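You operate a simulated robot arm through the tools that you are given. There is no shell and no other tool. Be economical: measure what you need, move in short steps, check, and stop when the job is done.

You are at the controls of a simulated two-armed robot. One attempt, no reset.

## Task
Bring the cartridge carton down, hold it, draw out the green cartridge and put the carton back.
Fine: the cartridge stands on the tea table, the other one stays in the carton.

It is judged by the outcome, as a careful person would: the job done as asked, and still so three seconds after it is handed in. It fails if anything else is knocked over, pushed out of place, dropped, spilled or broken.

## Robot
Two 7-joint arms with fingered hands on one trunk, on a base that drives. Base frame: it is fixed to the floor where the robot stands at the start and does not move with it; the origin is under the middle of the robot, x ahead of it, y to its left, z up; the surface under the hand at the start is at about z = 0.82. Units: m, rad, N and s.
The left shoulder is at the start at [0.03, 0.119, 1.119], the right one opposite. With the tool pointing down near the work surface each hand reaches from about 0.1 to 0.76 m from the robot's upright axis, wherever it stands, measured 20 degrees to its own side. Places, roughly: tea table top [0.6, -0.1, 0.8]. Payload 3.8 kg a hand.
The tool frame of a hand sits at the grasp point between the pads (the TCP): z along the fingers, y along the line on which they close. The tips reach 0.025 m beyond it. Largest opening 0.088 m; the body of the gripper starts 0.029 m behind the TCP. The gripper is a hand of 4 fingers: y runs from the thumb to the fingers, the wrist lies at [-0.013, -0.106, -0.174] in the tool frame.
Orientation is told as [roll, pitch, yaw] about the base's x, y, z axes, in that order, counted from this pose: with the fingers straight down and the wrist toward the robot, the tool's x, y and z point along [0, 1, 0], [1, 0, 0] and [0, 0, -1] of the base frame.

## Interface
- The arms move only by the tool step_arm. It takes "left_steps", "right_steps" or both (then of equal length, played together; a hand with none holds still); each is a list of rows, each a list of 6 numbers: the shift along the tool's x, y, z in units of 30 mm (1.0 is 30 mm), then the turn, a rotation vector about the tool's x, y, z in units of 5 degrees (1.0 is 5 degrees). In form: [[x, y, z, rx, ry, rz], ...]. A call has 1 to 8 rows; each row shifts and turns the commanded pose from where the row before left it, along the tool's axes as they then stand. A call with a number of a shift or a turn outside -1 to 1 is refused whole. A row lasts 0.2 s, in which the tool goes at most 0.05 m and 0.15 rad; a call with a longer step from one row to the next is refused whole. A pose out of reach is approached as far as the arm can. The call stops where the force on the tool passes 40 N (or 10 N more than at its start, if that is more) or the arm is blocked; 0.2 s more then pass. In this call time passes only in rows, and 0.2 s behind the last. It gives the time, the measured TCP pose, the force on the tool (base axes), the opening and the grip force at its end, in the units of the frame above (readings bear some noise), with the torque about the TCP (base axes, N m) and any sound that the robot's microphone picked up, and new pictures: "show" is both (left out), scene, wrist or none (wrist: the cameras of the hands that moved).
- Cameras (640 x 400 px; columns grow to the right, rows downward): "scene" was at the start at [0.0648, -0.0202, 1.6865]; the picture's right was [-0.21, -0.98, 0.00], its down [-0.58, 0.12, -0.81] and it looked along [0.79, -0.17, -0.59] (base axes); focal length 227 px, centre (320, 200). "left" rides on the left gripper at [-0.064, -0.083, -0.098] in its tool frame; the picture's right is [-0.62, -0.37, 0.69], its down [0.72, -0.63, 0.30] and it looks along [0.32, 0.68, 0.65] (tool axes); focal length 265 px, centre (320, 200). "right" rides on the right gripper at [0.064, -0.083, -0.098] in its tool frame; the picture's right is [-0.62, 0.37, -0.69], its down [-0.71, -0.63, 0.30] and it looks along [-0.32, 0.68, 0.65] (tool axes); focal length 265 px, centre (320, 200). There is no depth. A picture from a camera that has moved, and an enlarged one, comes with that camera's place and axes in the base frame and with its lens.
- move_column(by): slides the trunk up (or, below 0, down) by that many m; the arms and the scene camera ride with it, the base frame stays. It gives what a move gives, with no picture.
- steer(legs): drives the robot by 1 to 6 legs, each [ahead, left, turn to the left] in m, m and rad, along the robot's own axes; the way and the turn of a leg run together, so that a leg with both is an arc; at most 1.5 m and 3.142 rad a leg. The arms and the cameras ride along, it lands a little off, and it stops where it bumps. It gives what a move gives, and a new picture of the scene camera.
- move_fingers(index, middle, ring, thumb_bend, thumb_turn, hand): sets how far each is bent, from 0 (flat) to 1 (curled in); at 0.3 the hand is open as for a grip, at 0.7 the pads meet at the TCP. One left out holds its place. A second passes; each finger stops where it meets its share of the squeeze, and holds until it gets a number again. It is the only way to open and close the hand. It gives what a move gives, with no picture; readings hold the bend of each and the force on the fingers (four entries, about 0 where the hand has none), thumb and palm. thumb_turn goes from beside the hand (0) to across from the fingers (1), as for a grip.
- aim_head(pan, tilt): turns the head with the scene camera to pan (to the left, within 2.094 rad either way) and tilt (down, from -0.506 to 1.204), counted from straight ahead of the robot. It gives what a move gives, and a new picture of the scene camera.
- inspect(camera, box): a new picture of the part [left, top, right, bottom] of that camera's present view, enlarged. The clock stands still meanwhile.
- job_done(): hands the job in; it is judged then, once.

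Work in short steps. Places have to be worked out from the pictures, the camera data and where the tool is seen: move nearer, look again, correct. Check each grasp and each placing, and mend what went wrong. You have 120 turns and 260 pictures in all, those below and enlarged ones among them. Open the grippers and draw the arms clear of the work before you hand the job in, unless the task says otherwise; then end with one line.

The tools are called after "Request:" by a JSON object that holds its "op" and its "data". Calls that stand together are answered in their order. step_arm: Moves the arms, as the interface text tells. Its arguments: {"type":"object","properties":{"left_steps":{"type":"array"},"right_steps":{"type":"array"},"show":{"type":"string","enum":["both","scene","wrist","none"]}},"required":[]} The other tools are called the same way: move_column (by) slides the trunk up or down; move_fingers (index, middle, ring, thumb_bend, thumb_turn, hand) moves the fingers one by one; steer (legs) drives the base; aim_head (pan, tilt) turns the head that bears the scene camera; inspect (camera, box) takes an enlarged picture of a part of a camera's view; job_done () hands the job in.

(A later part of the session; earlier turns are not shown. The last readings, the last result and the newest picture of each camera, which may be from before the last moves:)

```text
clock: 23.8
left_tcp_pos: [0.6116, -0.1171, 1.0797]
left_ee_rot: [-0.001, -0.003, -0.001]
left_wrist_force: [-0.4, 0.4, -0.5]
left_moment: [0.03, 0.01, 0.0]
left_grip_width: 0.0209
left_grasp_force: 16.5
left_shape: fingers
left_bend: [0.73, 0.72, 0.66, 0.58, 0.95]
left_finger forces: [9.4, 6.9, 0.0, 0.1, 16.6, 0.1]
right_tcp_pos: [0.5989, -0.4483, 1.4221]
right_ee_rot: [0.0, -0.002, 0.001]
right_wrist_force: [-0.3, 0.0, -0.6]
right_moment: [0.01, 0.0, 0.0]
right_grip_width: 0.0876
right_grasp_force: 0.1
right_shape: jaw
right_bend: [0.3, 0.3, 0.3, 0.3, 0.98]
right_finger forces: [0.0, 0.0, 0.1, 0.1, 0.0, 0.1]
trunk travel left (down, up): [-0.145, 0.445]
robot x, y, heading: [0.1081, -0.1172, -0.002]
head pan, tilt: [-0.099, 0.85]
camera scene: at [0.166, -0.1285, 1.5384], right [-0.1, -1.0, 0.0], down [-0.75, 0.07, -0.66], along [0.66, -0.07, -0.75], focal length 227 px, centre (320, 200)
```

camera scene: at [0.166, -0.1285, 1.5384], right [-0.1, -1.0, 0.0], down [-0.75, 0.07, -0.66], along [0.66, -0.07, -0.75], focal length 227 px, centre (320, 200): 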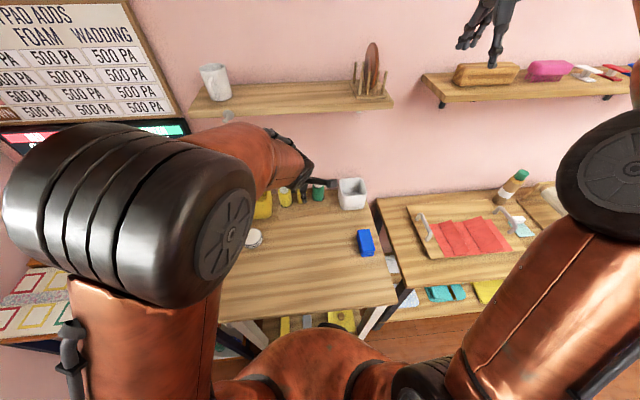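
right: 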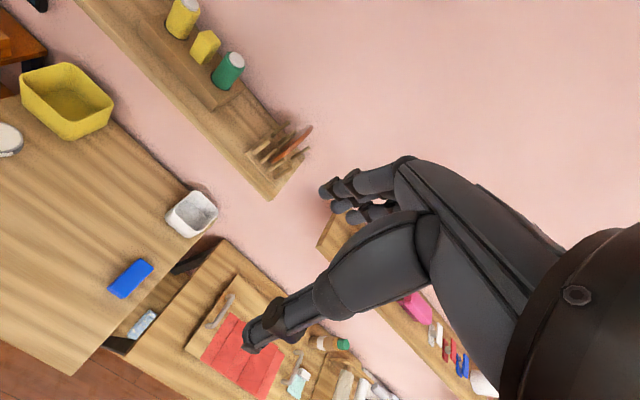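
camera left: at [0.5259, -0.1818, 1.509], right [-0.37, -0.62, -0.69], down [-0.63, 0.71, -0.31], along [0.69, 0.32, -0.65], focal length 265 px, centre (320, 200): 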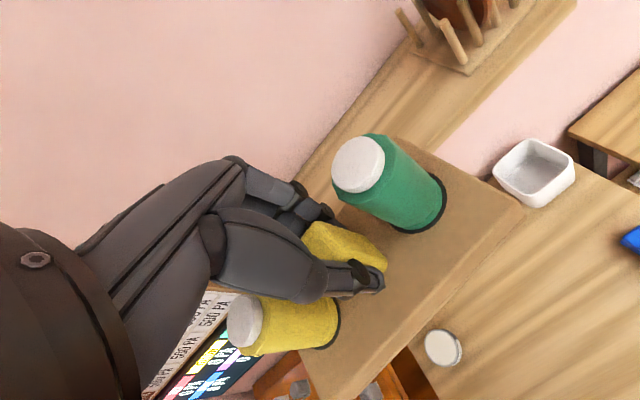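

I lower the carton with the arm to near the table (about 15 mm above).

Request:
{"op": "step_arm", "data": {"left_steps": [[0, -0.2, 0.93, 0, 0, 0], [0, -0.2, 0.93, 0, 0, 0], [0, -0.2, 0.93, 0, 0, 0], [0, -0.2, 0.93, 0, 0, 0], [0, -0.2, 0.93, 0, 0, 0], [0, 0, 0.93, 0, 0, 0], [0, 0, 0.9, 0, 0, 0]]}}

Request:
{"op": "inspect", "data": {"camera": "scene", "box": [230, 140, 410, 310]}}

```text
clock: 25.4
left_tcp_pos: [0.5819, -0.1207, 0.8864]
left_ee_rot: [-0.001, -0.006, -0.001]
left_wrist_force: [-0.7, 0.7, 2.6]
left_moment: [-0.08, 0.15, -0.05]
left_grip_width: 0.0206
left_grasp_force: 15.6
left_shape: fingers
left_bend: [0.73, 0.72, 0.66, 0.58, 0.95]
left_finger forces: [9.0, 7.0, 0.0, 0.0, 15.5, 0.1]
right_tcp_pos: [0.5995, -0.4483, 1.4215]
right_ee_rot: [0.0, -0.002, 0.0]
right_wrist_force: [-0.2, -0.3, 0.8]
right_moment: [0.0, 0.01, 0.0]
right_grip_width: 0.0876
right_grasp_force: 0.1
right_shape: jaw
right_bend: [0.3, 0.3, 0.3, 0.3, 0.98]
right_finger forces: [0.0, 0.0, 0.2, 0.1, 0.1, 0.0]
trunk travel left (down, up): [-0.145, 0.445]
robot x, y, heading: [0.1121, -0.1161, -0.003]
head pan, tilt: [-0.099, 0.85]
camera scene: at [0.1659, -0.1285, 1.5384], right [-0.1, -1.0, 0.0], down [-0.75, 0.07, -0.66], along [0.66, -0.07, -0.75], focal length 227 px, centre (320, 200)
camera left: at [0.4974, -0.1838, 0.9845], right [-0.37, -0.62, -0.69], down [-0.63, 0.71, -0.31], along [0.69, 0.32, -0.65], focal length 265 px, centre (320, 200)
```

scene: 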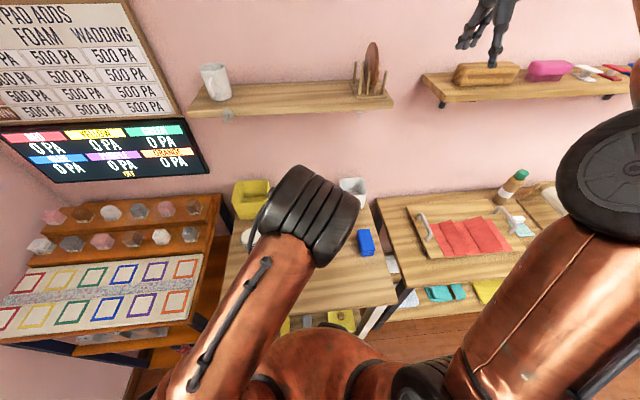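
left: 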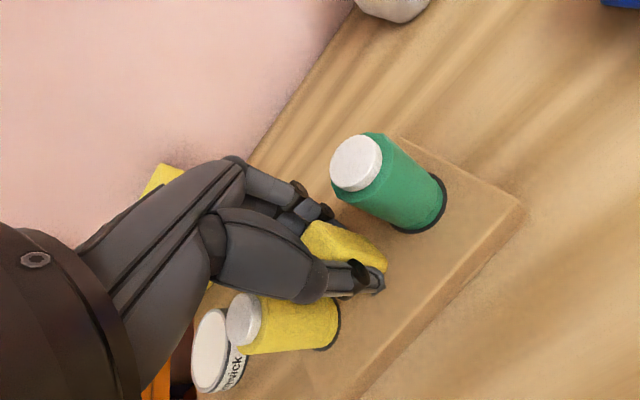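

```text
2.35 times, centred on (320, 225) of scene
camera zoom: at [0.1659, -0.1285, 1.5384], right [-0.1, -1.0, 0.0], down [-0.75, 0.07, -0.66], along [0.66, -0.07, -0.75], focal length 534 px, centre (320, 141)
```

zoom: 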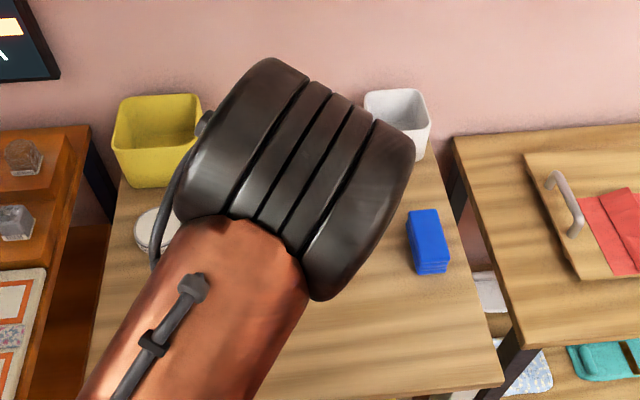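

The reading (+2.6 N, TCP z 0.886) shows the carton touching the table (surface ≈0.823). I press down slightly to seat it flat.

Request:
{"op": "step_arm", "data": {"left_steps": [[0, 0, 0.08, 0, 0, 0], [0, 0, 0.08, 0, 0, 0]]}}

Request:
{"op": "aim_head", "data": {"pan": -0.6, "tilt": 0.9}}

```text
clock: 26.0
left_tcp_pos: [0.5818, -0.1192, 0.8837]
left_ee_rot: [-0.004, -0.007, -0.001]
left_wrist_force: [3.4, 0.8, 14.1]
left_moment: [-0.07, 0.19, -0.01]
left_grip_width: 0.02
left_grasp_force: 17.7
left_shape: fingers
left_bend: [0.73, 0.73, 0.66, 0.58, 0.95]
left_finger forces: [10.8, 8.7, 0.1, 0.1, 16.3, 0.1]
right_tcp_pos: [0.5983, -0.4478, 1.4226]
right_ee_rot: [0.001, -0.003, -0.001]
right_wrist_force: [0.1, -0.8, 0.3]
right_moment: [0.04, 0.0, 0.02]
right_grip_width: 0.0877
right_grasp_force: 0.0
right_shape: jaw
right_bend: [0.3, 0.3, 0.3, 0.3, 0.98]
right_finger forces: [0.1, 0.0, 0.0, 0.0, 0.0, 0.0]
trunk travel left (down, up): [-0.145, 0.445]
robot x, y, heading: [0.1115, -0.1188, 0.001]
head pan, tilt: [-0.099, 0.85]
camera scene: at [0.165, -0.1284, 1.5385], right [-0.1, -1.0, 0.0], down [-0.75, 0.07, -0.66], along [0.66, -0.07, -0.75], focal length 227 px, centre (320, 200)
camera left: at [0.4981, -0.1831, 0.9811], right [-0.36, -0.62, -0.69], down [-0.63, 0.71, -0.31], along [0.69, 0.32, -0.65], focal length 265 px, centre (320, 200)
```

scene: 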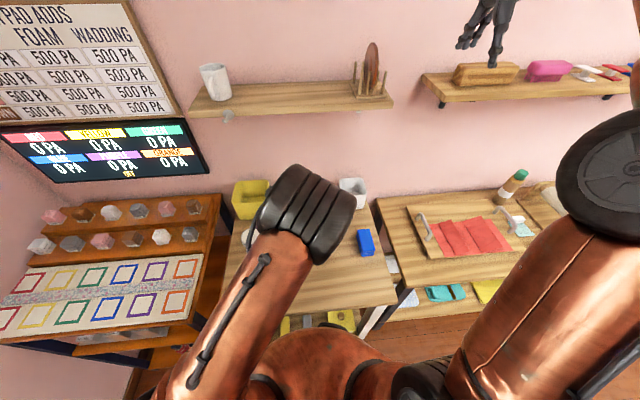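
left: 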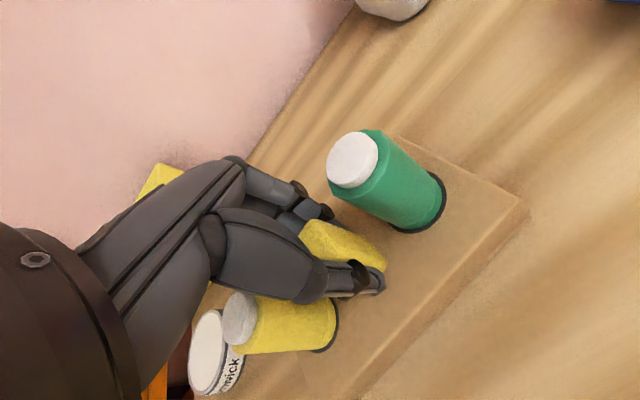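

```text
clock: 27.0
left_tcp_pos: [0.5829, -0.1198, 0.8834]
left_ee_rot: [-0.003, -0.005, -0.001]
left_wrist_force: [8.6, -0.6, 17.1]
left_moment: [-0.1, 0.07, 0.0]
left_grip_width: 0.0204
left_grasp_force: 17.4
left_shape: fingers
left_bend: [0.73, 0.73, 0.66, 0.58, 0.95]
left_finger forces: [11.6, 10.4, 0.0, 0.0, 14.2, 0.0]
right_tcp_pos: [0.5994, -0.4474, 1.4224]
right_ee_rot: [0.0, -0.004, -0.001]
right_wrist_force: [-0.4, 0.2, 0.0]
right_moment: [-0.02, 0.0, -0.01]
right_grip_width: 0.0875
right_grasp_force: 0.1
right_shape: jaw
right_bend: [0.3, 0.3, 0.3, 0.3, 0.98]
right_finger forces: [0.1, 0.0, 0.0, 0.0, 0.1, 0.0]
trunk travel left (down, up): [-0.145, 0.445]
robot x, y, heading: [0.1089, -0.1205, -0.0]
head pan, tilt: [-0.6, 0.901]
camera scene: at [0.1502, -0.1635, 1.5345], right [-0.56, -0.83, 0.0], down [-0.65, 0.44, -0.62], along [0.51, -0.35, -0.78], focal length 227 px, centre (320, 200)
```

scene: 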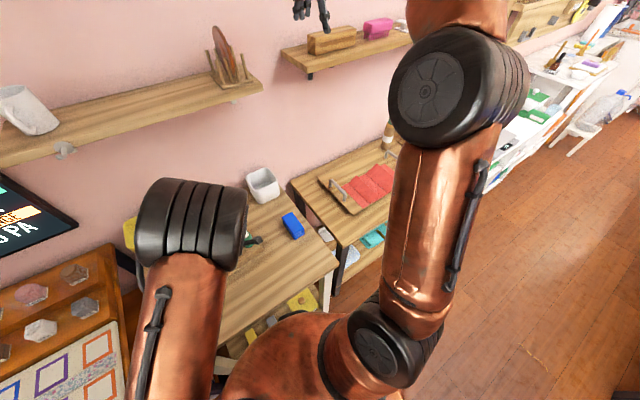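

Carton is seated but yawed about +9° in the grasp, and the left hand's camera sits close to the green cartridge. I lift ~12 mm, turn the hand 20° clockwise (giving the right hand room), and set it down again.

Request:
{"op": "step_arm", "data": {"left_steps": [[0, 0, -0.5, 0, 0, 0], [0, 0, 0, 0, 0, 1], [0, 0, 0, 0, 0, 1], [0, 0, 0, 0, 0, 1], [0, 0, 0, 0, 0, 1], [0, 0, 0.2, 0, 0, 0], [0, 0, 0.15, 0, 0, 0]]}}

```text
clock: 28.6
left_tcp_pos: [0.5819, -0.1186, 0.884]
left_ee_rot: [-0.001, -0.002, -0.349]
left_wrist_force: [-0.8, -0.4, -1.9]
left_moment: [0.01, 0.02, 0.0]
left_grip_width: 0.0205
left_grasp_force: 15.8
left_shape: fingers
left_bend: [0.73, 0.73, 0.66, 0.57, 0.94]
left_finger forces: [8.9, 7.2, 0.0, 0.0, 16.0, 0.0]
right_tcp_pos: [0.5987, -0.4473, 1.4222]
right_ee_rot: [0.0, -0.001, -0.001]
right_wrist_force: [-0.2, 0.6, -0.1]
right_moment: [-0.01, 0.0, 0.02]
right_grip_width: 0.0879
right_grasp_force: 0.0
right_shape: jaw
right_bend: [0.3, 0.3, 0.3, 0.3, 0.98]
right_finger forces: [0.0, 0.1, 0.1, 0.1, 0.0, 0.0]
trunk travel left (down, up): [-0.145, 0.445]
robot x, y, heading: [0.1065, -0.1158, -0.002]
head pan, tilt: [-0.6, 0.901]
camera scene: at [0.1507, -0.1632, 1.5344], right [-0.56, -0.83, 0.0], down [-0.65, 0.44, -0.62], along [0.51, -0.35, -0.78], focal length 227 px, centre (320, 200)
camera left: at [0.4814, -0.1498, 0.9831], right [-0.56, -0.46, -0.69], down [-0.35, 0.89, -0.31], along [0.76, 0.07, -0.65], focal length 265 px, centre (320, 200)
```

scene: 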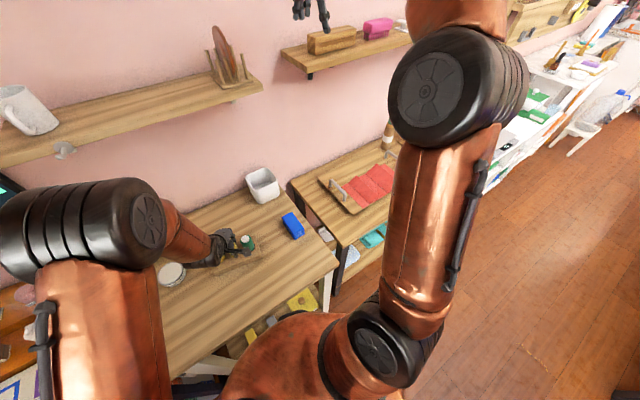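
left: 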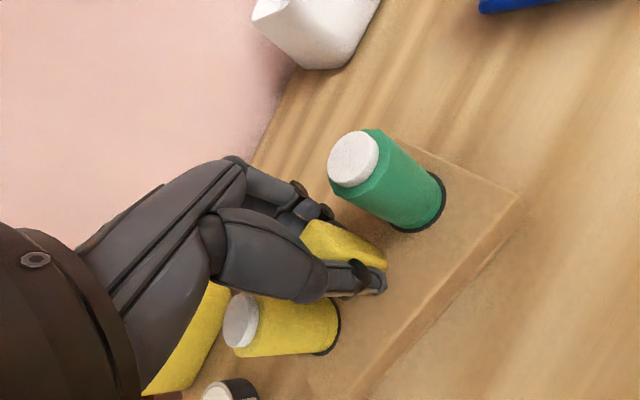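

Good view now; carton is just off the table. I lower the last couple of mm gently.

Request:
{"op": "step_arm", "data": {"left_steps": [[0, 0, 0.06, 0, 0, 0], [0, 0, 0.04, 0, 0, 0]], "show": "none"}}

Request:
{"op": "inspect", "data": {"camera": "scene", "box": [140, 170, 340, 300]}}

```text
clock: 29.2
left_tcp_pos: [0.5821, -0.1173, 0.8829]
left_ee_rot: [-0.001, -0.006, -0.348]
left_wrist_force: [-1.0, 1.6, 4.2]
left_moment: [-0.01, 0.04, -0.02]
left_grip_width: 0.0203
left_grasp_force: 16.5
left_shape: fingers
left_bend: [0.73, 0.73, 0.66, 0.58, 0.94]
left_finger forces: [9.1, 7.4, 0.1, 0.0, 17.2, 0.1]
right_tcp_pos: [0.5983, -0.4459, 1.4225]
right_ee_rot: [0.001, -0.003, 0.0]
right_wrist_force: [0.4, 0.3, 0.0]
right_moment: [-0.02, 0.0, -0.01]
right_grip_width: 0.0878
right_grasp_force: 0.0
right_shape: jaw
right_bend: [0.3, 0.3, 0.3, 0.3, 0.98]
right_finger forces: [0.0, 0.0, 0.0, 0.1, 0.1, 0.1]
trunk travel left (down, up): [-0.145, 0.445]
robot x, y, heading: [0.1091, -0.1188, -0.004]
head pan, tilt: [-0.6, 0.901]
```

```text
3.08 times, centred on (240, 235) of scene
camera zoom: at [0.1498, -0.1632, 1.5345], right [-0.56, -0.83, 0.0], down [-0.65, 0.44, -0.62], along [0.51, -0.35, -0.78], focal length 698 px, centre (566, 92)
```

zoom: 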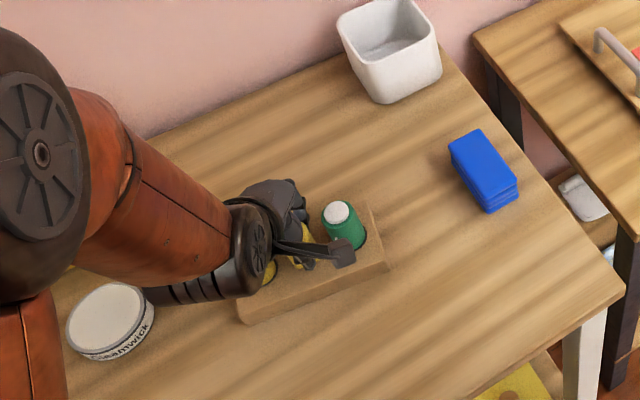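

Green is at about [0.560,-0.165], cap top ≈0.91. I roll the right hand to 65° while still high so it can come in from the right side.

Request:
{"op": "step_arm", "data": {"right_steps": [[0, 0, 0, 0, 1, 0], [0, 0, 0, 0, 1, 0], [0, 0, 0, 0, 1, 0], [0, 0, 0, 0, 1, 0], [0, 0, 0, 0, 1, 0], [0, 0, 0, 0, 1, 0], [0, 0, 0, 0, 1, 0], [0, 0, 0, 0, 1, 0]], "show": "none"}}

Request:
{"op": "step_arm", "data": {"right_steps": [[0, 0, 0, 0, 1, 0], [0, 0, 0, 0, 1, 0], [0, 0, 0, 0, 1, 0], [0, 0, 0, 0, 1, 0], [0, 0, 0, 0, 1, 0]], "show": "scene"}}

```text
clock: 31.0
left_tcp_pos: [0.5823, -0.1186, 0.8836]
left_ee_rot: [0.0, -0.006, -0.349]
left_wrist_force: [1.2, 0.5, 7.8]
left_moment: [-0.01, 0.07, -0.01]
left_grip_width: 0.0205
left_grasp_force: 17.3
left_shape: fingers
left_bend: [0.73, 0.73, 0.66, 0.58, 0.94]
left_finger forces: [9.7, 8.0, 0.0, 0.0, 16.5, 0.0]
right_tcp_pos: [0.5997, -0.447, 1.4225]
right_ee_rot: [0.701, -0.004, 0.0]
right_wrist_force: [-0.6, -0.1, -0.1]
right_moment: [-0.05, -0.02, -0.04]
right_grip_width: 0.0879
right_grasp_force: 0.0
right_shape: jaw
right_bend: [0.3, 0.3, 0.3, 0.3, 0.98]
right_finger forces: [0.0, 0.0, 0.0, 0.0, 0.0, 0.0]
trunk travel left (down, up): [-0.145, 0.445]
robot x, y, heading: [0.1042, -0.121, -0.002]
head pan, tilt: [-0.6, 0.901]
```

```text
clock: 32.2
left_tcp_pos: [0.5826, -0.1192, 0.8815]
left_ee_rot: [-0.001, -0.003, -0.348]
left_wrist_force: [1.8, 1.1, 8.1]
left_moment: [-0.04, 0.04, -0.02]
left_grip_width: 0.0203
left_grasp_force: 17.4
left_shape: fingers
left_bend: [0.73, 0.73, 0.66, 0.58, 0.94]
left_finger forces: [9.9, 8.0, 0.0, 0.1, 16.5, 0.1]
right_tcp_pos: [0.5999, -0.4472, 1.4222]
right_ee_rot: [1.137, -0.003, 0.0]
right_wrist_force: [0.2, 0.8, -0.7]
right_moment: [0.01, -0.03, 0.02]
right_grip_width: 0.0876
right_grasp_force: 0.1
right_shape: jaw
right_bend: [0.3, 0.3, 0.3, 0.3, 0.98]
right_finger forces: [0.1, 0.0, 0.1, 0.0, 0.1, 0.0]
trunk travel left (down, up): [-0.145, 0.445]
robot x, y, heading: [0.1087, -0.1202, -0.003]
head pan, tilt: [-0.6, 0.901]
camera scene: at [0.1498, -0.1636, 1.5345], right [-0.56, -0.83, 0.0], down [-0.65, 0.44, -0.62], along [0.51, -0.35, -0.78], focal length 227 px, centre (320, 200)
```

scene: 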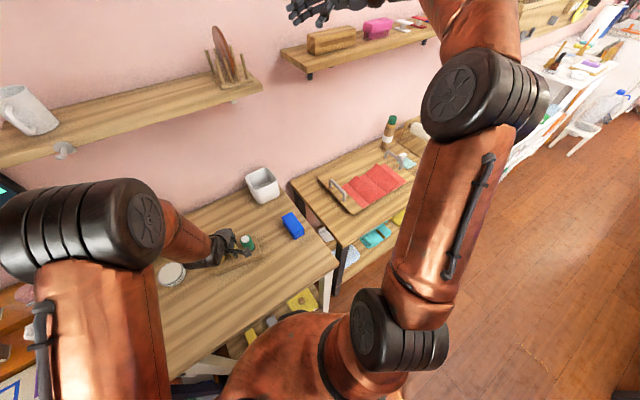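

Roll achieved. I bring the right hand down toward the right side of the carton, in stages.

Request:
{"op": "step_arm", "data": {"right_steps": [[-0.95, -0.12, 0.67, 0, 0, 0], [-0.95, -0.12, 0.67, 0, 0, 0], [-0.95, -0.12, 0.67, 0, 0, 0], [-0.95, -0.12, 0.67, 0, 0, 0], [-0.95, -0.12, 0.67, 0, 0, 0], [-0.95, -0.12, 0.67, 0, 0, 0], [-0.95, -0.12, 0.67, 0, 0, 0], [-0.95, -0.12, 0.67, 0, 0, 0]], "show": "both"}}

```text
clock: 34.0
left_tcp_pos: [0.5804, -0.118, 0.8823]
left_ee_rot: [0.001, -0.002, -0.351]
left_wrist_force: [1.2, -0.6, 8.3]
left_moment: [-0.05, 0.02, -0.01]
left_grip_width: 0.0206
left_grasp_force: 17.5
left_shape: fingers
left_bend: [0.73, 0.73, 0.66, 0.58, 0.94]
left_finger forces: [10.1, 8.2, 0.0, 0.1, 16.4, 0.1]
right_tcp_pos: [0.5711, -0.3999, 1.1476]
right_ee_rot: [1.134, -0.002, -0.002]
right_wrist_force: [-0.3, 0.7, -0.7]
right_moment: [-0.02, 0.05, 0.01]
right_grip_width: 0.0876
right_grasp_force: 0.2
right_shape: jaw
right_bend: [0.3, 0.3, 0.3, 0.3, 0.98]
right_finger forces: [0.1, 0.1, 0.1, 0.0, 0.1, 0.1]
trunk travel left (down, up): [-0.145, 0.445]
robot x, y, heading: [0.1094, -0.1173, -0.001]
head pan, tilt: [-0.6, 0.901]
camera scene: at [0.1499, -0.1637, 1.5345], right [-0.56, -0.83, 0.0], down [-0.65, 0.44, -0.62], along [0.51, -0.35, -0.78], focal length 227 px, centre (320, 200)
camera right: at [0.4863, -0.4608, 1.2474], right [0.37, -0.89, -0.27], down [-0.63, -0.03, -0.78], along [0.69, 0.45, -0.57], focal length 265 px, centre (320, 200)
```

scene: 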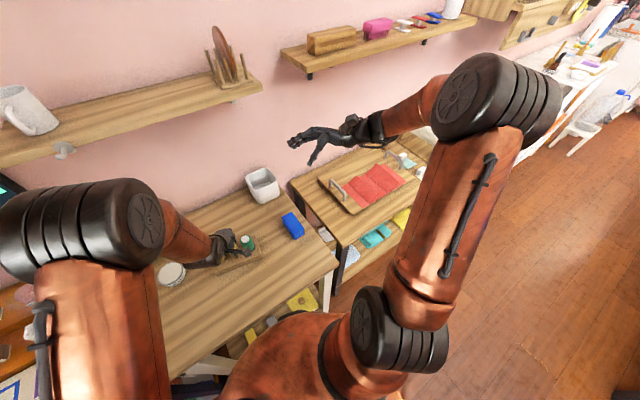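
right: 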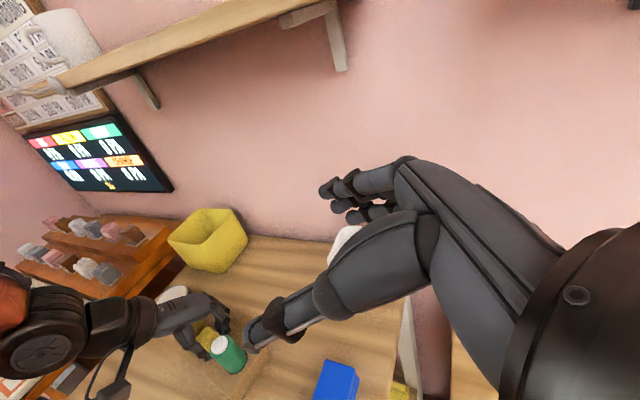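

Continue to the pre-grasp point about 0.12 m behind the green cartridge along the hand's axis.

Request:
{"op": "step_arm", "data": {"right_steps": [[-0.62, -0.04, 0.894, 0, 0, 0], [-0.62, -0.04, 0.894, 0, 0, 0], [-0.62, -0.04, 0.894, 0, 0, 0], [-0.62, -0.04, 0.894, 0, 0, 0], [-0.62, -0.04, 0.894, 0, 0, 0], [-0.62, -0.04, 0.894, 0, 0, 0], [-0.62, -0.04, 0.894, 0, 0, 0]]}}

Request:
{"op": "inspect", "data": {"camera": "scene", "box": [160, 150, 400, 300]}}

```text
clock: 35.6
left_tcp_pos: [0.5829, -0.1187, 0.8829]
left_ee_rot: [-0.002, -0.004, -0.349]
left_wrist_force: [1.4, -0.3, 7.1]
left_moment: [-0.01, 0.04, -0.01]
left_grip_width: 0.0207
left_grasp_force: 17.4
left_shape: fingers
left_bend: [0.73, 0.73, 0.66, 0.58, 0.94]
left_finger forces: [10.2, 8.3, 0.0, 0.0, 16.2, 0.0]
right_tcp_pos: [0.5614, -0.2833, 0.9505]
right_ee_rot: [1.132, -0.002, 0.001]
right_wrist_force: [-0.3, -0.1, -0.1]
right_moment: [0.04, -0.02, 0.0]
right_grip_width: 0.0877
right_grasp_force: 0.1
right_shape: jaw
right_bend: [0.3, 0.3, 0.3, 0.3, 0.98]
right_finger forces: [0.0, 0.0, 0.0, 0.0, 0.1, 0.1]
trunk travel left (down, up): [-0.145, 0.445]
robot x, y, heading: [0.108, -0.1195, 0.002]
head pan, tilt: [-0.6, 0.901]
camera scene: at [0.1499, -0.1635, 1.5345], right [-0.56, -0.83, 0.0], down [-0.65, 0.44, -0.62], along [0.51, -0.35, -0.78], focal length 227 px, centre (320, 200)
camera right: at [0.4773, -0.3459, 1.0513], right [0.37, -0.89, -0.27], down [-0.63, -0.03, -0.78], along [0.69, 0.45, -0.57], focal length 265 px, centre (320, 200)
```

scene: 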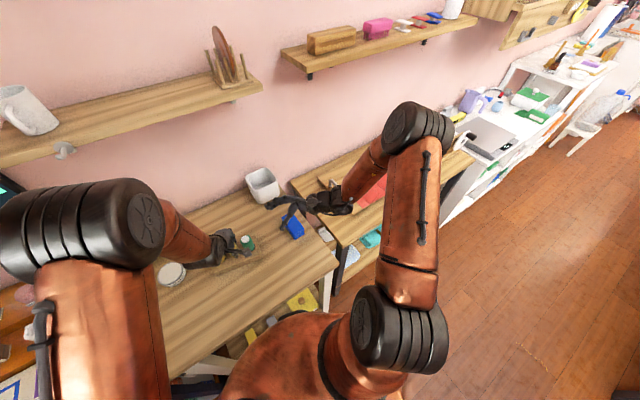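
right: 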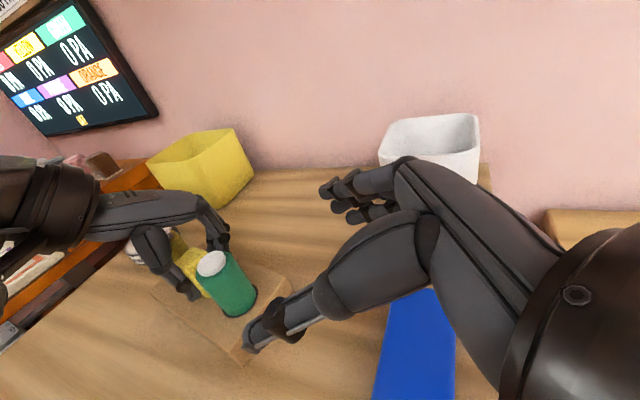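

```text
2.67 times, centred on (280, 225) of scene
camera zoom: at [0.1499, -0.1635, 1.5345], right [-0.56, -0.83, 0.0], down [-0.65, 0.44, -0.62], along [0.51, -0.35, -0.78], focal length 605 px, centre (427, 133)
```

zoom: 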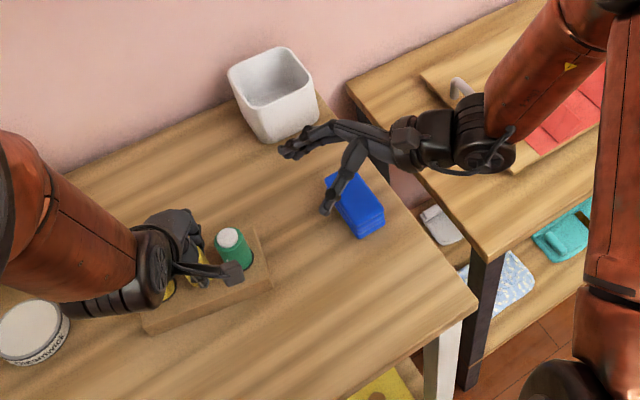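

Green confirmed at ≈[0.561,-0.166]. I pre-shape the right fingers narrower and advance most of the way.

Request:
{"op": "move_fingers", "data": {"hand": "right", "index": 0.4, "middle": 0.4, "ring": 0.4, "thumb_bend": 0.4}}

Request:
{"op": "step_arm", "data": {"right_steps": [[-0.05, 0, 0.8, 0, 0, 0], [-0.05, 0, 0.8, 0, 0, 0], [-0.05, 0, 0.8, 0, 0, 0]]}}

Request:
{"op": "inspect", "data": {"camera": "scene", "box": [190, 180, 320, 280]}}

Request:
{"op": "inspect", "data": {"camera": "right", "box": [100, 140, 440, 380]}}

Request:
{"op": "inspect", "data": {"camera": "left", "box": [230, 60, 630, 300]}}

```text
clock: 36.6
left_tcp_pos: [0.5825, -0.1181, 0.8823]
left_ee_rot: [-0.003, -0.006, -0.348]
left_wrist_force: [1.6, -0.2, 7.1]
left_moment: [-0.03, 0.01, -0.02]
left_grip_width: 0.0207
left_grasp_force: 17.4
left_shape: fingers
left_bend: [0.73, 0.73, 0.66, 0.58, 0.94]
left_finger forces: [9.9, 8.2, 0.0, 0.0, 16.6, 0.0]
right_tcp_pos: [0.5612, -0.2836, 0.9503]
right_ee_rot: [1.135, -0.002, 0.0]
right_wrist_force: [0.0, -0.3, 0.3]
right_moment: [-0.03, 0.02, -0.01]
right_grip_width: 0.064
right_grasp_force: 0.1
right_shape: fingers
right_bend: [0.4, 0.4, 0.4, 0.4, 0.98]
right_finger forces: [0.1, 0.0, 0.1, 0.1, 0.1, 0.1]
trunk travel left (down, up): [-0.145, 0.445]
robot x, y, heading: [0.1047, -0.1176, -0.006]
head pan, tilt: [-0.6, 0.901]
```

```text
clock: 37.4
left_tcp_pos: [0.5813, -0.1173, 0.8826]
left_ee_rot: [-0.004, -0.004, -0.351]
left_wrist_force: [2.0, 0.9, 6.0]
left_moment: [-0.01, 0.01, -0.02]
left_grip_width: 0.0205
left_grasp_force: 17.1
left_shape: fingers
left_bend: [0.73, 0.73, 0.66, 0.58, 0.94]
left_finger forces: [9.9, 8.2, 0.2, 0.0, 16.5, 0.0]
right_tcp_pos: [0.562, -0.2213, 0.9162]
right_ee_rot: [1.134, 0.0, -0.002]
right_wrist_force: [0.2, 0.3, -0.3]
right_moment: [-0.01, 0.0, -0.01]
right_grip_width: 0.0641
right_grasp_force: 0.1
right_shape: fingers
right_bend: [0.4, 0.4, 0.4, 0.4, 0.98]
right_finger forces: [0.1, 0.0, 0.0, 0.1, 0.0, 0.0]
trunk travel left (down, up): [-0.145, 0.445]
robot x, y, heading: [0.1118, -0.1169, -0.002]
head pan, tilt: [-0.6, 0.901]
camera scene: at [0.15, -0.1632, 1.5345], right [-0.56, -0.83, 0.0], down [-0.65, 0.44, -0.62], along [0.51, -0.35, -0.78], focal length 227 px, centre (320, 200)
camera right: at [0.4784, -0.2831, 1.0162], right [0.37, -0.89, -0.27], down [-0.63, -0.03, -0.78], along [0.69, 0.45, -0.57], focal length 265 px, centre (320, 200)
```

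scene: 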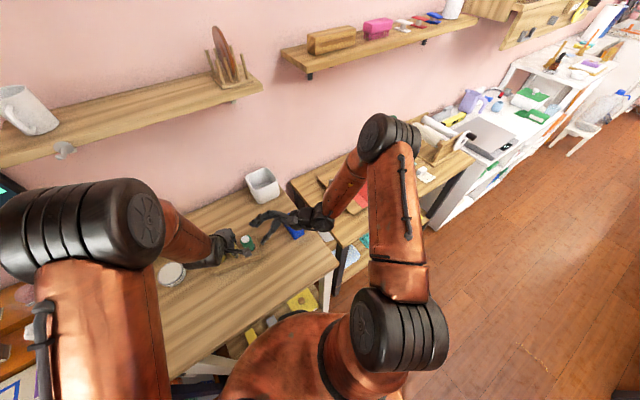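
right: 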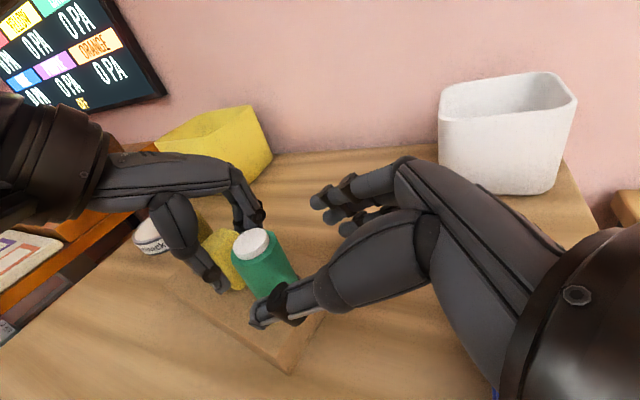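

```text
4.00 times, centred on (255, 230) of scene
camera zoom: at [0.15, -0.1632, 1.5345], right [-0.56, -0.83, 0.0], down [-0.65, 0.44, -0.62], along [0.51, -0.35, -0.78], focal length 908 px, centre (580, 80)
```

zoom: 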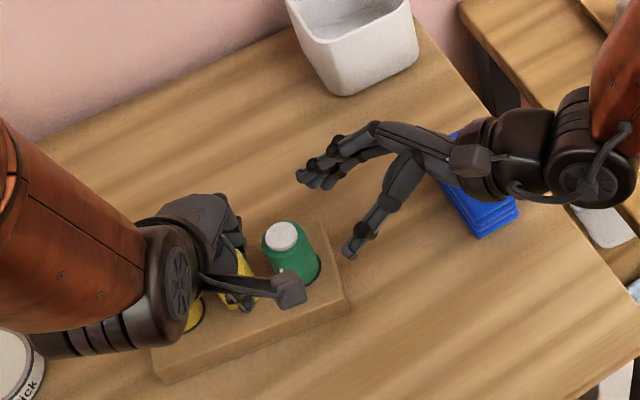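

```text
1.67 times, centred on (270, 260) of right
camera zoom: at [0.4784, -0.2831, 1.0162], right [0.37, -0.89, -0.27], down [-0.63, -0.03, -0.78], along [0.69, 0.45, -0.57], focal length 442 px, centre (403, 100)
```

zoom: 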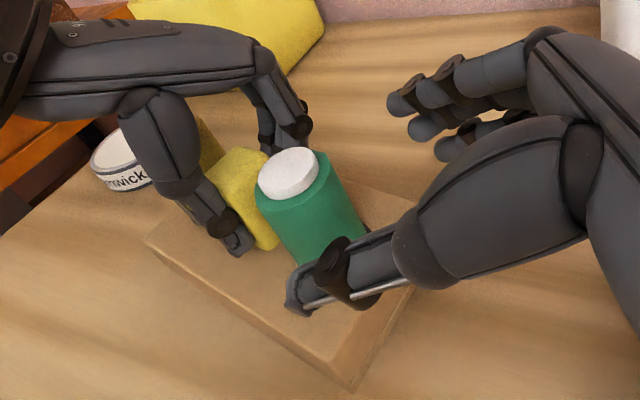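

```text
1.60 times, centred on (430, 180) of left
camera zoom: at [0.4814, -0.1503, 0.9808], right [-0.56, -0.46, -0.69], down [-0.35, 0.89, -0.31], along [0.76, 0.07, -0.65], focal length 425 px, centre (144, 232)
```

zoom: 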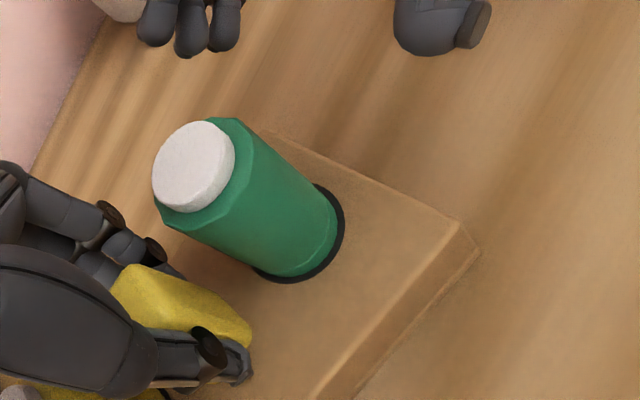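

Alignment looks right: fingers will pass behind and the thumb in front of the green one. Advance the remaining ~0.05 m.

Request:
{"op": "step_arm", "data": {"right_steps": [[-0.05, 0, 0.6, 0, 0, 0], [-0.04, 0, 0.6, 0, 0, 0], [0, 0, 0.43, 0, 0, 0]]}}

Request:
{"op": "inspect", "data": {"camera": "scene", "box": [190, 180, 320, 280]}}

Request:
{"op": "inspect", "data": {"camera": "right", "box": [100, 140, 440, 380]}}

Request:
{"op": "inspect", "data": {"camera": "left", "box": [230, 60, 630, 300]}}

```text
clock: 38.2
left_tcp_pos: [0.5825, -0.1185, 0.8834]
left_ee_rot: [-0.001, -0.002, -0.351]
left_wrist_force: [0.6, 0.0, 8.0]
left_moment: [-0.05, 0.02, -0.04]
left_grip_width: 0.0208
left_grasp_force: 17.6
left_shape: fingers
left_bend: [0.73, 0.73, 0.66, 0.58, 0.94]
left_finger forces: [9.8, 8.1, 0.1, 0.0, 16.6, 0.1]
right_tcp_pos: [0.5627, -0.1772, 0.8903]
right_ee_rot: [1.134, -0.003, -0.001]
right_wrist_force: [-0.4, -0.6, 0.0]
right_moment: [-0.02, 0.02, 0.04]
right_grip_width: 0.0641
right_grasp_force: 0.2
right_shape: fingers
right_bend: [0.4, 0.4, 0.4, 0.4, 0.98]
right_finger forces: [0.0, 0.0, 0.0, 0.0, 0.1, 0.0]
trunk travel left (down, up): [-0.145, 0.445]
robot x, y, heading: [0.1083, -0.1183, -0.005]
head pan, tilt: [-0.6, 0.901]
camera scene: at [0.15, -0.1632, 1.5345], right [-0.56, -0.83, 0.0], down [-0.65, 0.44, -0.62], along [0.51, -0.35, -0.78], focal length 227 px, centre (320, 200)
camera right: at [0.4789, -0.2391, 0.9919], right [0.37, -0.89, -0.27], down [-0.63, -0.03, -0.78], along [0.69, 0.45, -0.57], focal length 265 px, centre (320, 200)
```

scene: 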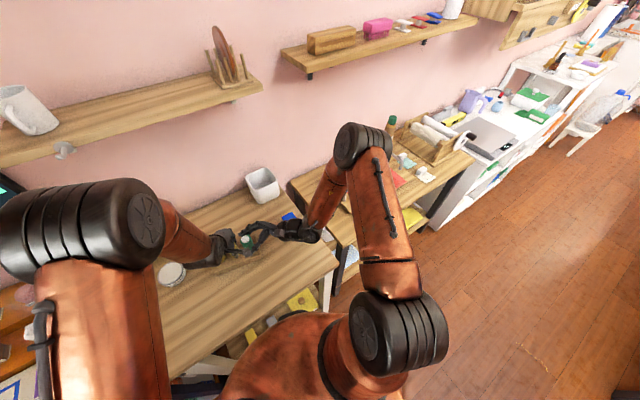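
right: 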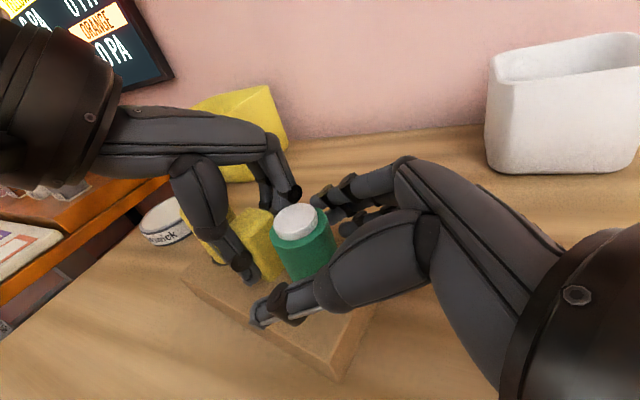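

```text
4.00 times, centred on (255, 230) of scene
camera zoom: at [0.15, -0.1632, 1.5345], right [-0.56, -0.83, 0.0], down [-0.65, 0.44, -0.62], along [0.51, -0.35, -0.78], focal length 908 px, centre (580, 80)
```

zoom: 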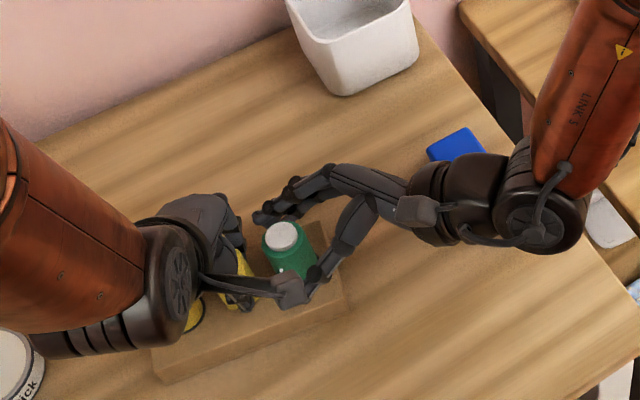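

```text
1.67 times, centred on (270, 260) of right
camera zoom: at [0.4789, -0.2391, 0.9919], right [0.37, -0.89, -0.27], down [-0.63, -0.03, -0.78], along [0.69, 0.45, -0.57], focal length 442 px, centre (403, 100)
```

zoom: 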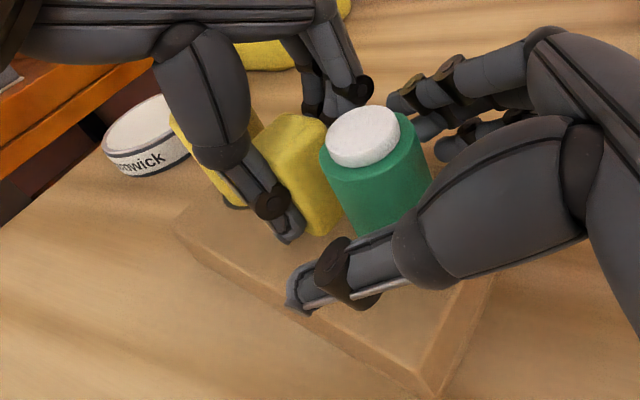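

```text
1.60 times, centred on (430, 180) of left
camera zoom: at [0.4814, -0.1503, 0.9808], right [-0.56, -0.46, -0.69], down [-0.35, 0.89, -0.31], along [0.76, 0.07, -0.65], focal length 425 px, centre (144, 232)
```

zoom: 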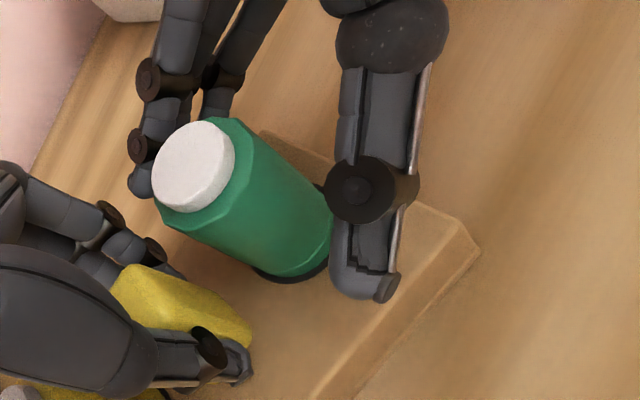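

Both sides are placed correctly. Close the right hand gently on the green cartridge.

Request:
{"op": "move_fingers", "data": {"hand": "right", "index": 0.58, "middle": 0.58, "ring": 0.58, "thumb_bend": 0.58}}

Request:
{"op": "inspect", "data": {"camera": "left", "box": [230, 60, 630, 300]}}

Request:
{"op": "inspect", "data": {"camera": "right", "box": [100, 140, 440, 380]}}

```text
clock: 39.2
left_tcp_pos: [0.5827, -0.1185, 0.8826]
left_ee_rot: [-0.001, -0.004, -0.349]
left_wrist_force: [-0.8, 0.2, 8.9]
left_moment: [-0.05, 0.08, -0.02]
left_grip_width: 0.0207
left_grasp_force: 17.3
left_shape: fingers
left_bend: [0.73, 0.73, 0.66, 0.58, 0.94]
left_finger forces: [9.4, 7.9, 0.1, 0.0, 17.3, 0.0]
right_tcp_pos: [0.5623, -0.1771, 0.8919]
right_ee_rot: [1.135, -0.003, -0.003]
right_wrist_force: [1.9, -1.0, -0.3]
right_moment: [-0.02, -0.01, -0.05]
right_grip_width: 0.0275
right_grasp_force: 1.3
right_shape: fingers
right_bend: [0.56, 0.56, 0.56, 0.57, 0.98]
right_finger forces: [0.6, 0.9, 0.5, 0.0, 0.0, 0.0]
trunk travel left (down, up): [-0.145, 0.445]
robot x, y, heading: [0.106, -0.1198, 0.0]
head pan, tilt: [-0.6, 0.901]
```

```text
1.60 times, centred on (430, 180) of left
camera zoom: at [0.4814, -0.1503, 0.9807], right [-0.56, -0.46, -0.69], down [-0.35, 0.89, -0.31], along [0.76, 0.07, -0.65], focal length 425 px, centre (144, 232)
```

zoom: 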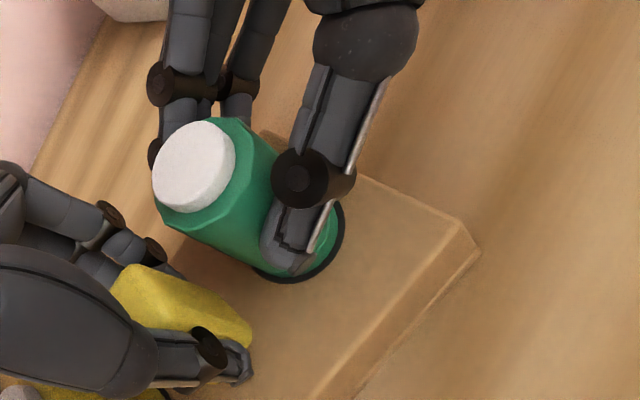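

```text
1.67 times, centred on (270, 260) of right
camera zoom: at [0.479, -0.2394, 0.9919], right [0.37, -0.89, -0.27], down [-0.63, -0.03, -0.78], along [0.69, 0.45, -0.57], focal length 442 px, centre (403, 100)
```

zoom: 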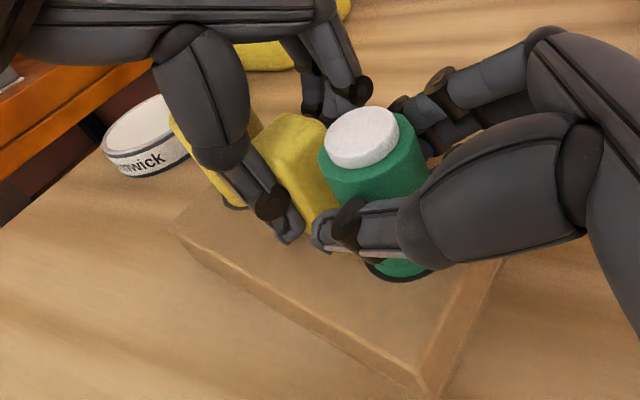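

Fingers just touch. I squeeze firmly.

Request:
{"op": "move_fingers", "data": {"hand": "right", "index": 0.66, "middle": 0.66, "ring": 0.66, "thumb_bend": 0.68}}

Request:
{"op": "inspect", "data": {"camera": "right", "box": [100, 140, 440, 380]}}

```text
clock: 40.2
left_tcp_pos: [0.5821, -0.1184, 0.8824]
left_ee_rot: [-0.001, -0.002, -0.35]
left_wrist_force: [-6.0, -1.8, 9.3]
left_moment: [-0.05, 0.08, -0.04]
left_grip_width: 0.0207
left_grasp_force: 17.1
left_shape: fingers
left_bend: [0.74, 0.73, 0.66, 0.57, 0.94]
left_finger forces: [8.1, 6.8, 0.0, 0.0, 19.3, 0.0]
right_tcp_pos: [0.5632, -0.1776, 0.8918]
right_ee_rot: [1.135, -0.005, -0.001]
right_wrist_force: [7.1, 0.9, -0.1]
right_moment: [-0.09, -0.22, -0.1]
right_grip_width: 0.0235
right_grasp_force: 10.3
right_shape: fingers
right_bend: [0.59, 0.6, 0.6, 0.59, 0.97]
right_finger forces: [4.5, 5.1, 4.1, 0.1, 7.2, 0.0]
trunk travel left (down, up): [-0.145, 0.445]
robot x, y, heading: [0.1077, -0.1165, 0.001]
head pan, tilt: [-0.6, 0.901]
```

```text
1.67 times, centred on (270, 260) of right
camera zoom: at [0.4791, -0.2394, 0.992], right [0.37, -0.89, -0.27], down [-0.63, -0.03, -0.78], along [0.69, 0.45, -0.57], focal length 442 px, centre (403, 100)
```

zoom: 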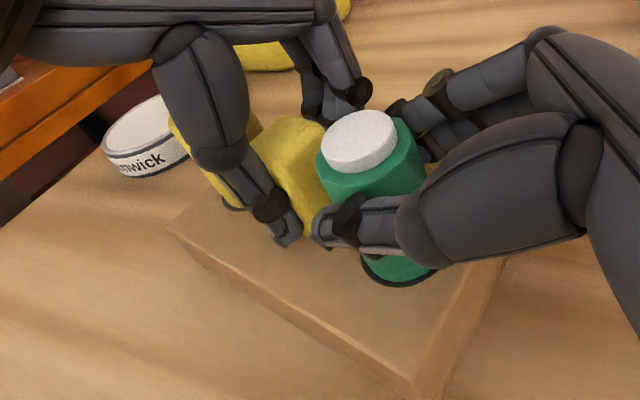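

Firm grip with a small sideways load (7 N in x); I shift the hand 2 mm +x to relieve it and start drawing up in small steps.

Request:
{"op": "step_arm", "data": {"right_steps": [[0, 0.08, 0, 0, 0, 0], [0.18, 0, -0.085, 0, 0, 0], [0.18, 0, -0.085, 0, 0, 0]], "show": "none"}}

Request:
{"op": "inspect", "data": {"camera": "left", "box": [230, 60, 630, 300]}}

```text
clock: 41.0
left_tcp_pos: [0.5822, -0.1174, 0.8827]
left_ee_rot: [0.0, -0.003, -0.349]
left_wrist_force: [-2.6, -0.3, 6.6]
left_moment: [-0.05, 0.06, -0.05]
left_grip_width: 0.021
left_grasp_force: 16.8
left_shape: fingers
left_bend: [0.74, 0.73, 0.66, 0.58, 0.94]
left_finger forces: [8.5, 7.3, 0.0, 0.1, 18.3, 0.1]
right_tcp_pos: [0.5644, -0.1776, 0.9042]
right_ee_rot: [1.135, -0.003, 0.001]
right_wrist_force: [1.5, -1.5, -1.7]
right_moment: [-0.02, -0.09, -0.02]
right_grip_width: 0.0235
right_grasp_force: 9.4
right_shape: fingers
right_bend: [0.6, 0.61, 0.62, 0.59, 0.97]
right_finger forces: [3.5, 3.9, 2.9, 0.0, 8.5, 0.0]
trunk travel left (down, up): [-0.145, 0.445]
robot x, y, heading: [0.1076, -0.1191, -0.006]
head pan, tilt: [-0.6, 0.901]
```

```text
1.60 times, centred on (430, 180) of left
camera zoom: at [0.4813, -0.1503, 0.9807], right [-0.56, -0.46, -0.69], down [-0.35, 0.89, -0.31], along [0.76, 0.07, -0.65], focal length 425 px, centre (144, 232)
```

zoom: 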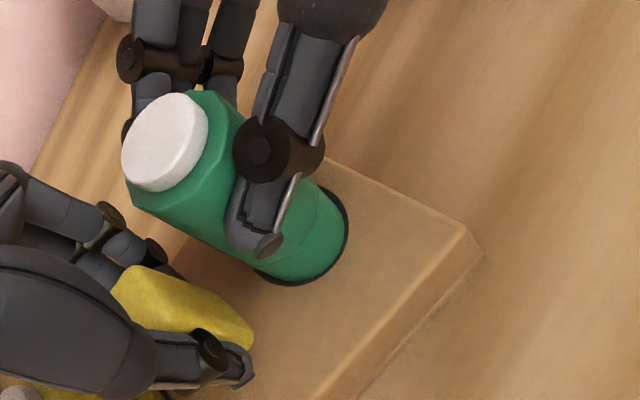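

The cartridge is rising cleanly. Continue 20 mm up.

Request:
{"op": "step_arm", "data": {"right_steps": [[0.3, 0, -0.14, 0, 0, 0], [0.3, 0, -0.14, 0, 0, 0]], "show": "none"}}

Request:
{"op": "inspect", "data": {"camera": "left", "box": [230, 60, 630, 300]}}

Request:
{"op": "inspect", "data": {"camera": "scene", "box": [190, 180, 320, 280]}}

```text
clock: 41.6
left_tcp_pos: [0.5827, -0.1179, 0.8841]
left_ee_rot: [0.001, -0.003, -0.349]
left_wrist_force: [-1.8, -0.4, 4.8]
left_moment: [-0.04, 0.05, -0.03]
left_grip_width: 0.0205
left_grasp_force: 17.4
left_shape: fingers
left_bend: [0.74, 0.73, 0.66, 0.58, 0.94]
left_finger forces: [8.8, 7.7, 0.0, 0.1, 17.7, 0.0]
right_tcp_pos: [0.5643, -0.1782, 0.9228]
right_ee_rot: [1.133, -0.002, 0.0]
right_wrist_force: [0.7, -0.5, -0.3]
right_moment: [-0.03, 0.02, 0.03]
right_grip_width: 0.023
right_grasp_force: 8.4
right_shape: fingers
right_bend: [0.6, 0.62, 0.63, 0.59, 0.96]
right_finger forces: [3.5, 3.2, 1.5, 0.0, 8.2, 0.0]
trunk travel left (down, up): [-0.145, 0.445]
robot x, y, heading: [0.1099, -0.1181, 0.0]
head pan, tilt: [-0.6, 0.901]
```

```text
1.60 times, centred on (430, 180) of left
camera zoom: at [0.4813, -0.1503, 0.9807], right [-0.56, -0.46, -0.69], down [-0.35, 0.89, -0.31], along [0.76, 0.07, -0.65], focal length 425 px, centre (144, 232)
```

zoom: 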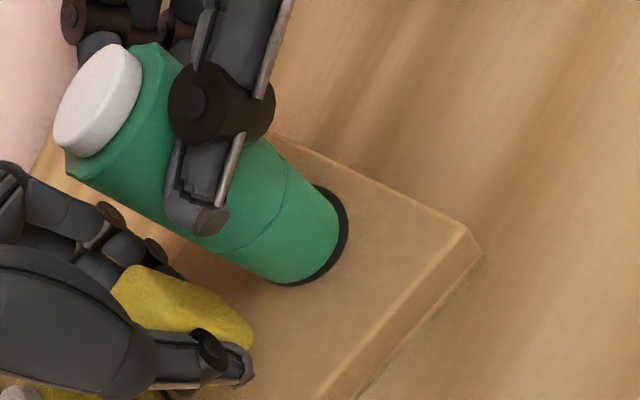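

```text
4.00 times, centred on (255, 230) of scene
camera zoom: at [0.1498, -0.1634, 1.5345], right [-0.56, -0.83, 0.0], down [-0.65, 0.44, -0.62], along [0.51, -0.35, -0.78], focal length 908 px, centre (580, 80)
```

zoom: 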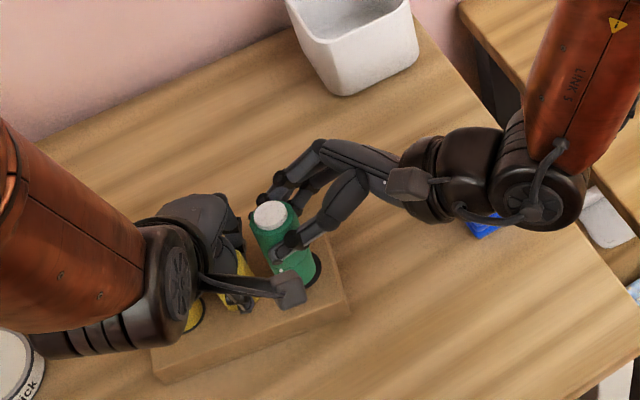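

Still in the well slightly. Lift another 25 mm.

Request:
{"op": "step_arm", "data": {"right_steps": [[0.38, 0, -0.177, 0, 0, 0], [0.38, 0, -0.177, 0, 0, 0]], "show": "none"}}

Request:
{"op": "inspect", "data": {"camera": "left", "box": [230, 0, 630, 300]}}

Request:
{"op": "inspect", "data": {"camera": "scene", "box": [190, 180, 320, 280]}}

```text
clock: 42.2
left_tcp_pos: [0.5822, -0.1181, 0.8833]
left_ee_rot: [-0.002, -0.003, -0.35]
left_wrist_force: [-1.2, -0.2, 4.8]
left_moment: [-0.05, 0.04, -0.06]
left_grip_width: 0.0206
left_grasp_force: 17.4
left_shape: fingers
left_bend: [0.74, 0.73, 0.66, 0.58, 0.94]
left_finger forces: [9.0, 7.6, 0.0, 0.1, 17.6, 0.0]
right_tcp_pos: [0.5647, -0.1756, 0.9481]
right_ee_rot: [1.133, -0.001, 0.001]
right_wrist_force: [0.1, -0.2, 0.0]
right_moment: [-0.02, 0.0, 0.01]
right_grip_width: 0.0232
right_grasp_force: 8.5
right_shape: fingers
right_bend: [0.6, 0.62, 0.63, 0.59, 0.96]
right_finger forces: [3.5, 3.0, 1.5, 0.1, 8.3, 0.0]
trunk travel left (down, up): [-0.145, 0.445]
robot x, y, heading: [0.1055, -0.1185, 0.0]
head pan, tilt: [-0.6, 0.901]
```

```text
1.33 times, centred on (430, 150) of left
camera zoom: at [0.4813, -0.1503, 0.9807], right [-0.56, -0.46, -0.69], down [-0.35, 0.89, -0.31], along [0.76, 0.07, -0.65], focal length 354 px, centre (173, 267)
```

zoom: 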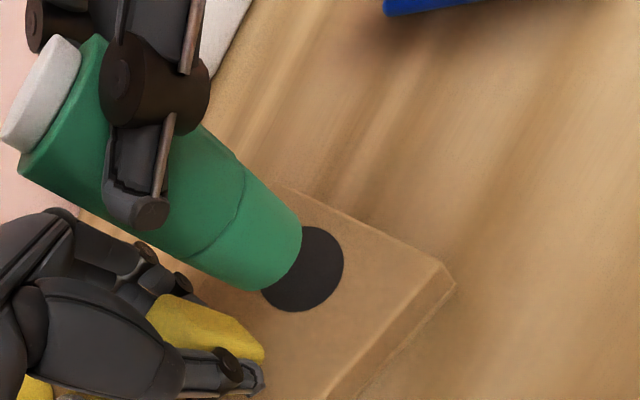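

```text
4.00 times, centred on (255, 230) of scene
camera zoom: at [0.1499, -0.1633, 1.5345], right [-0.56, -0.83, 0.0], down [-0.65, 0.44, -0.62], along [0.51, -0.35, -0.78], focal length 908 px, centre (580, 80)
```

zoom: 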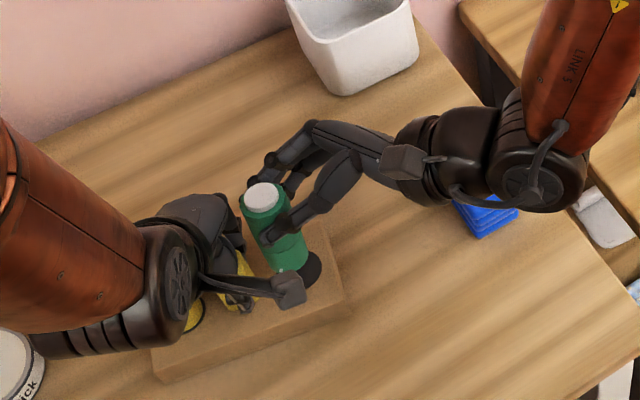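

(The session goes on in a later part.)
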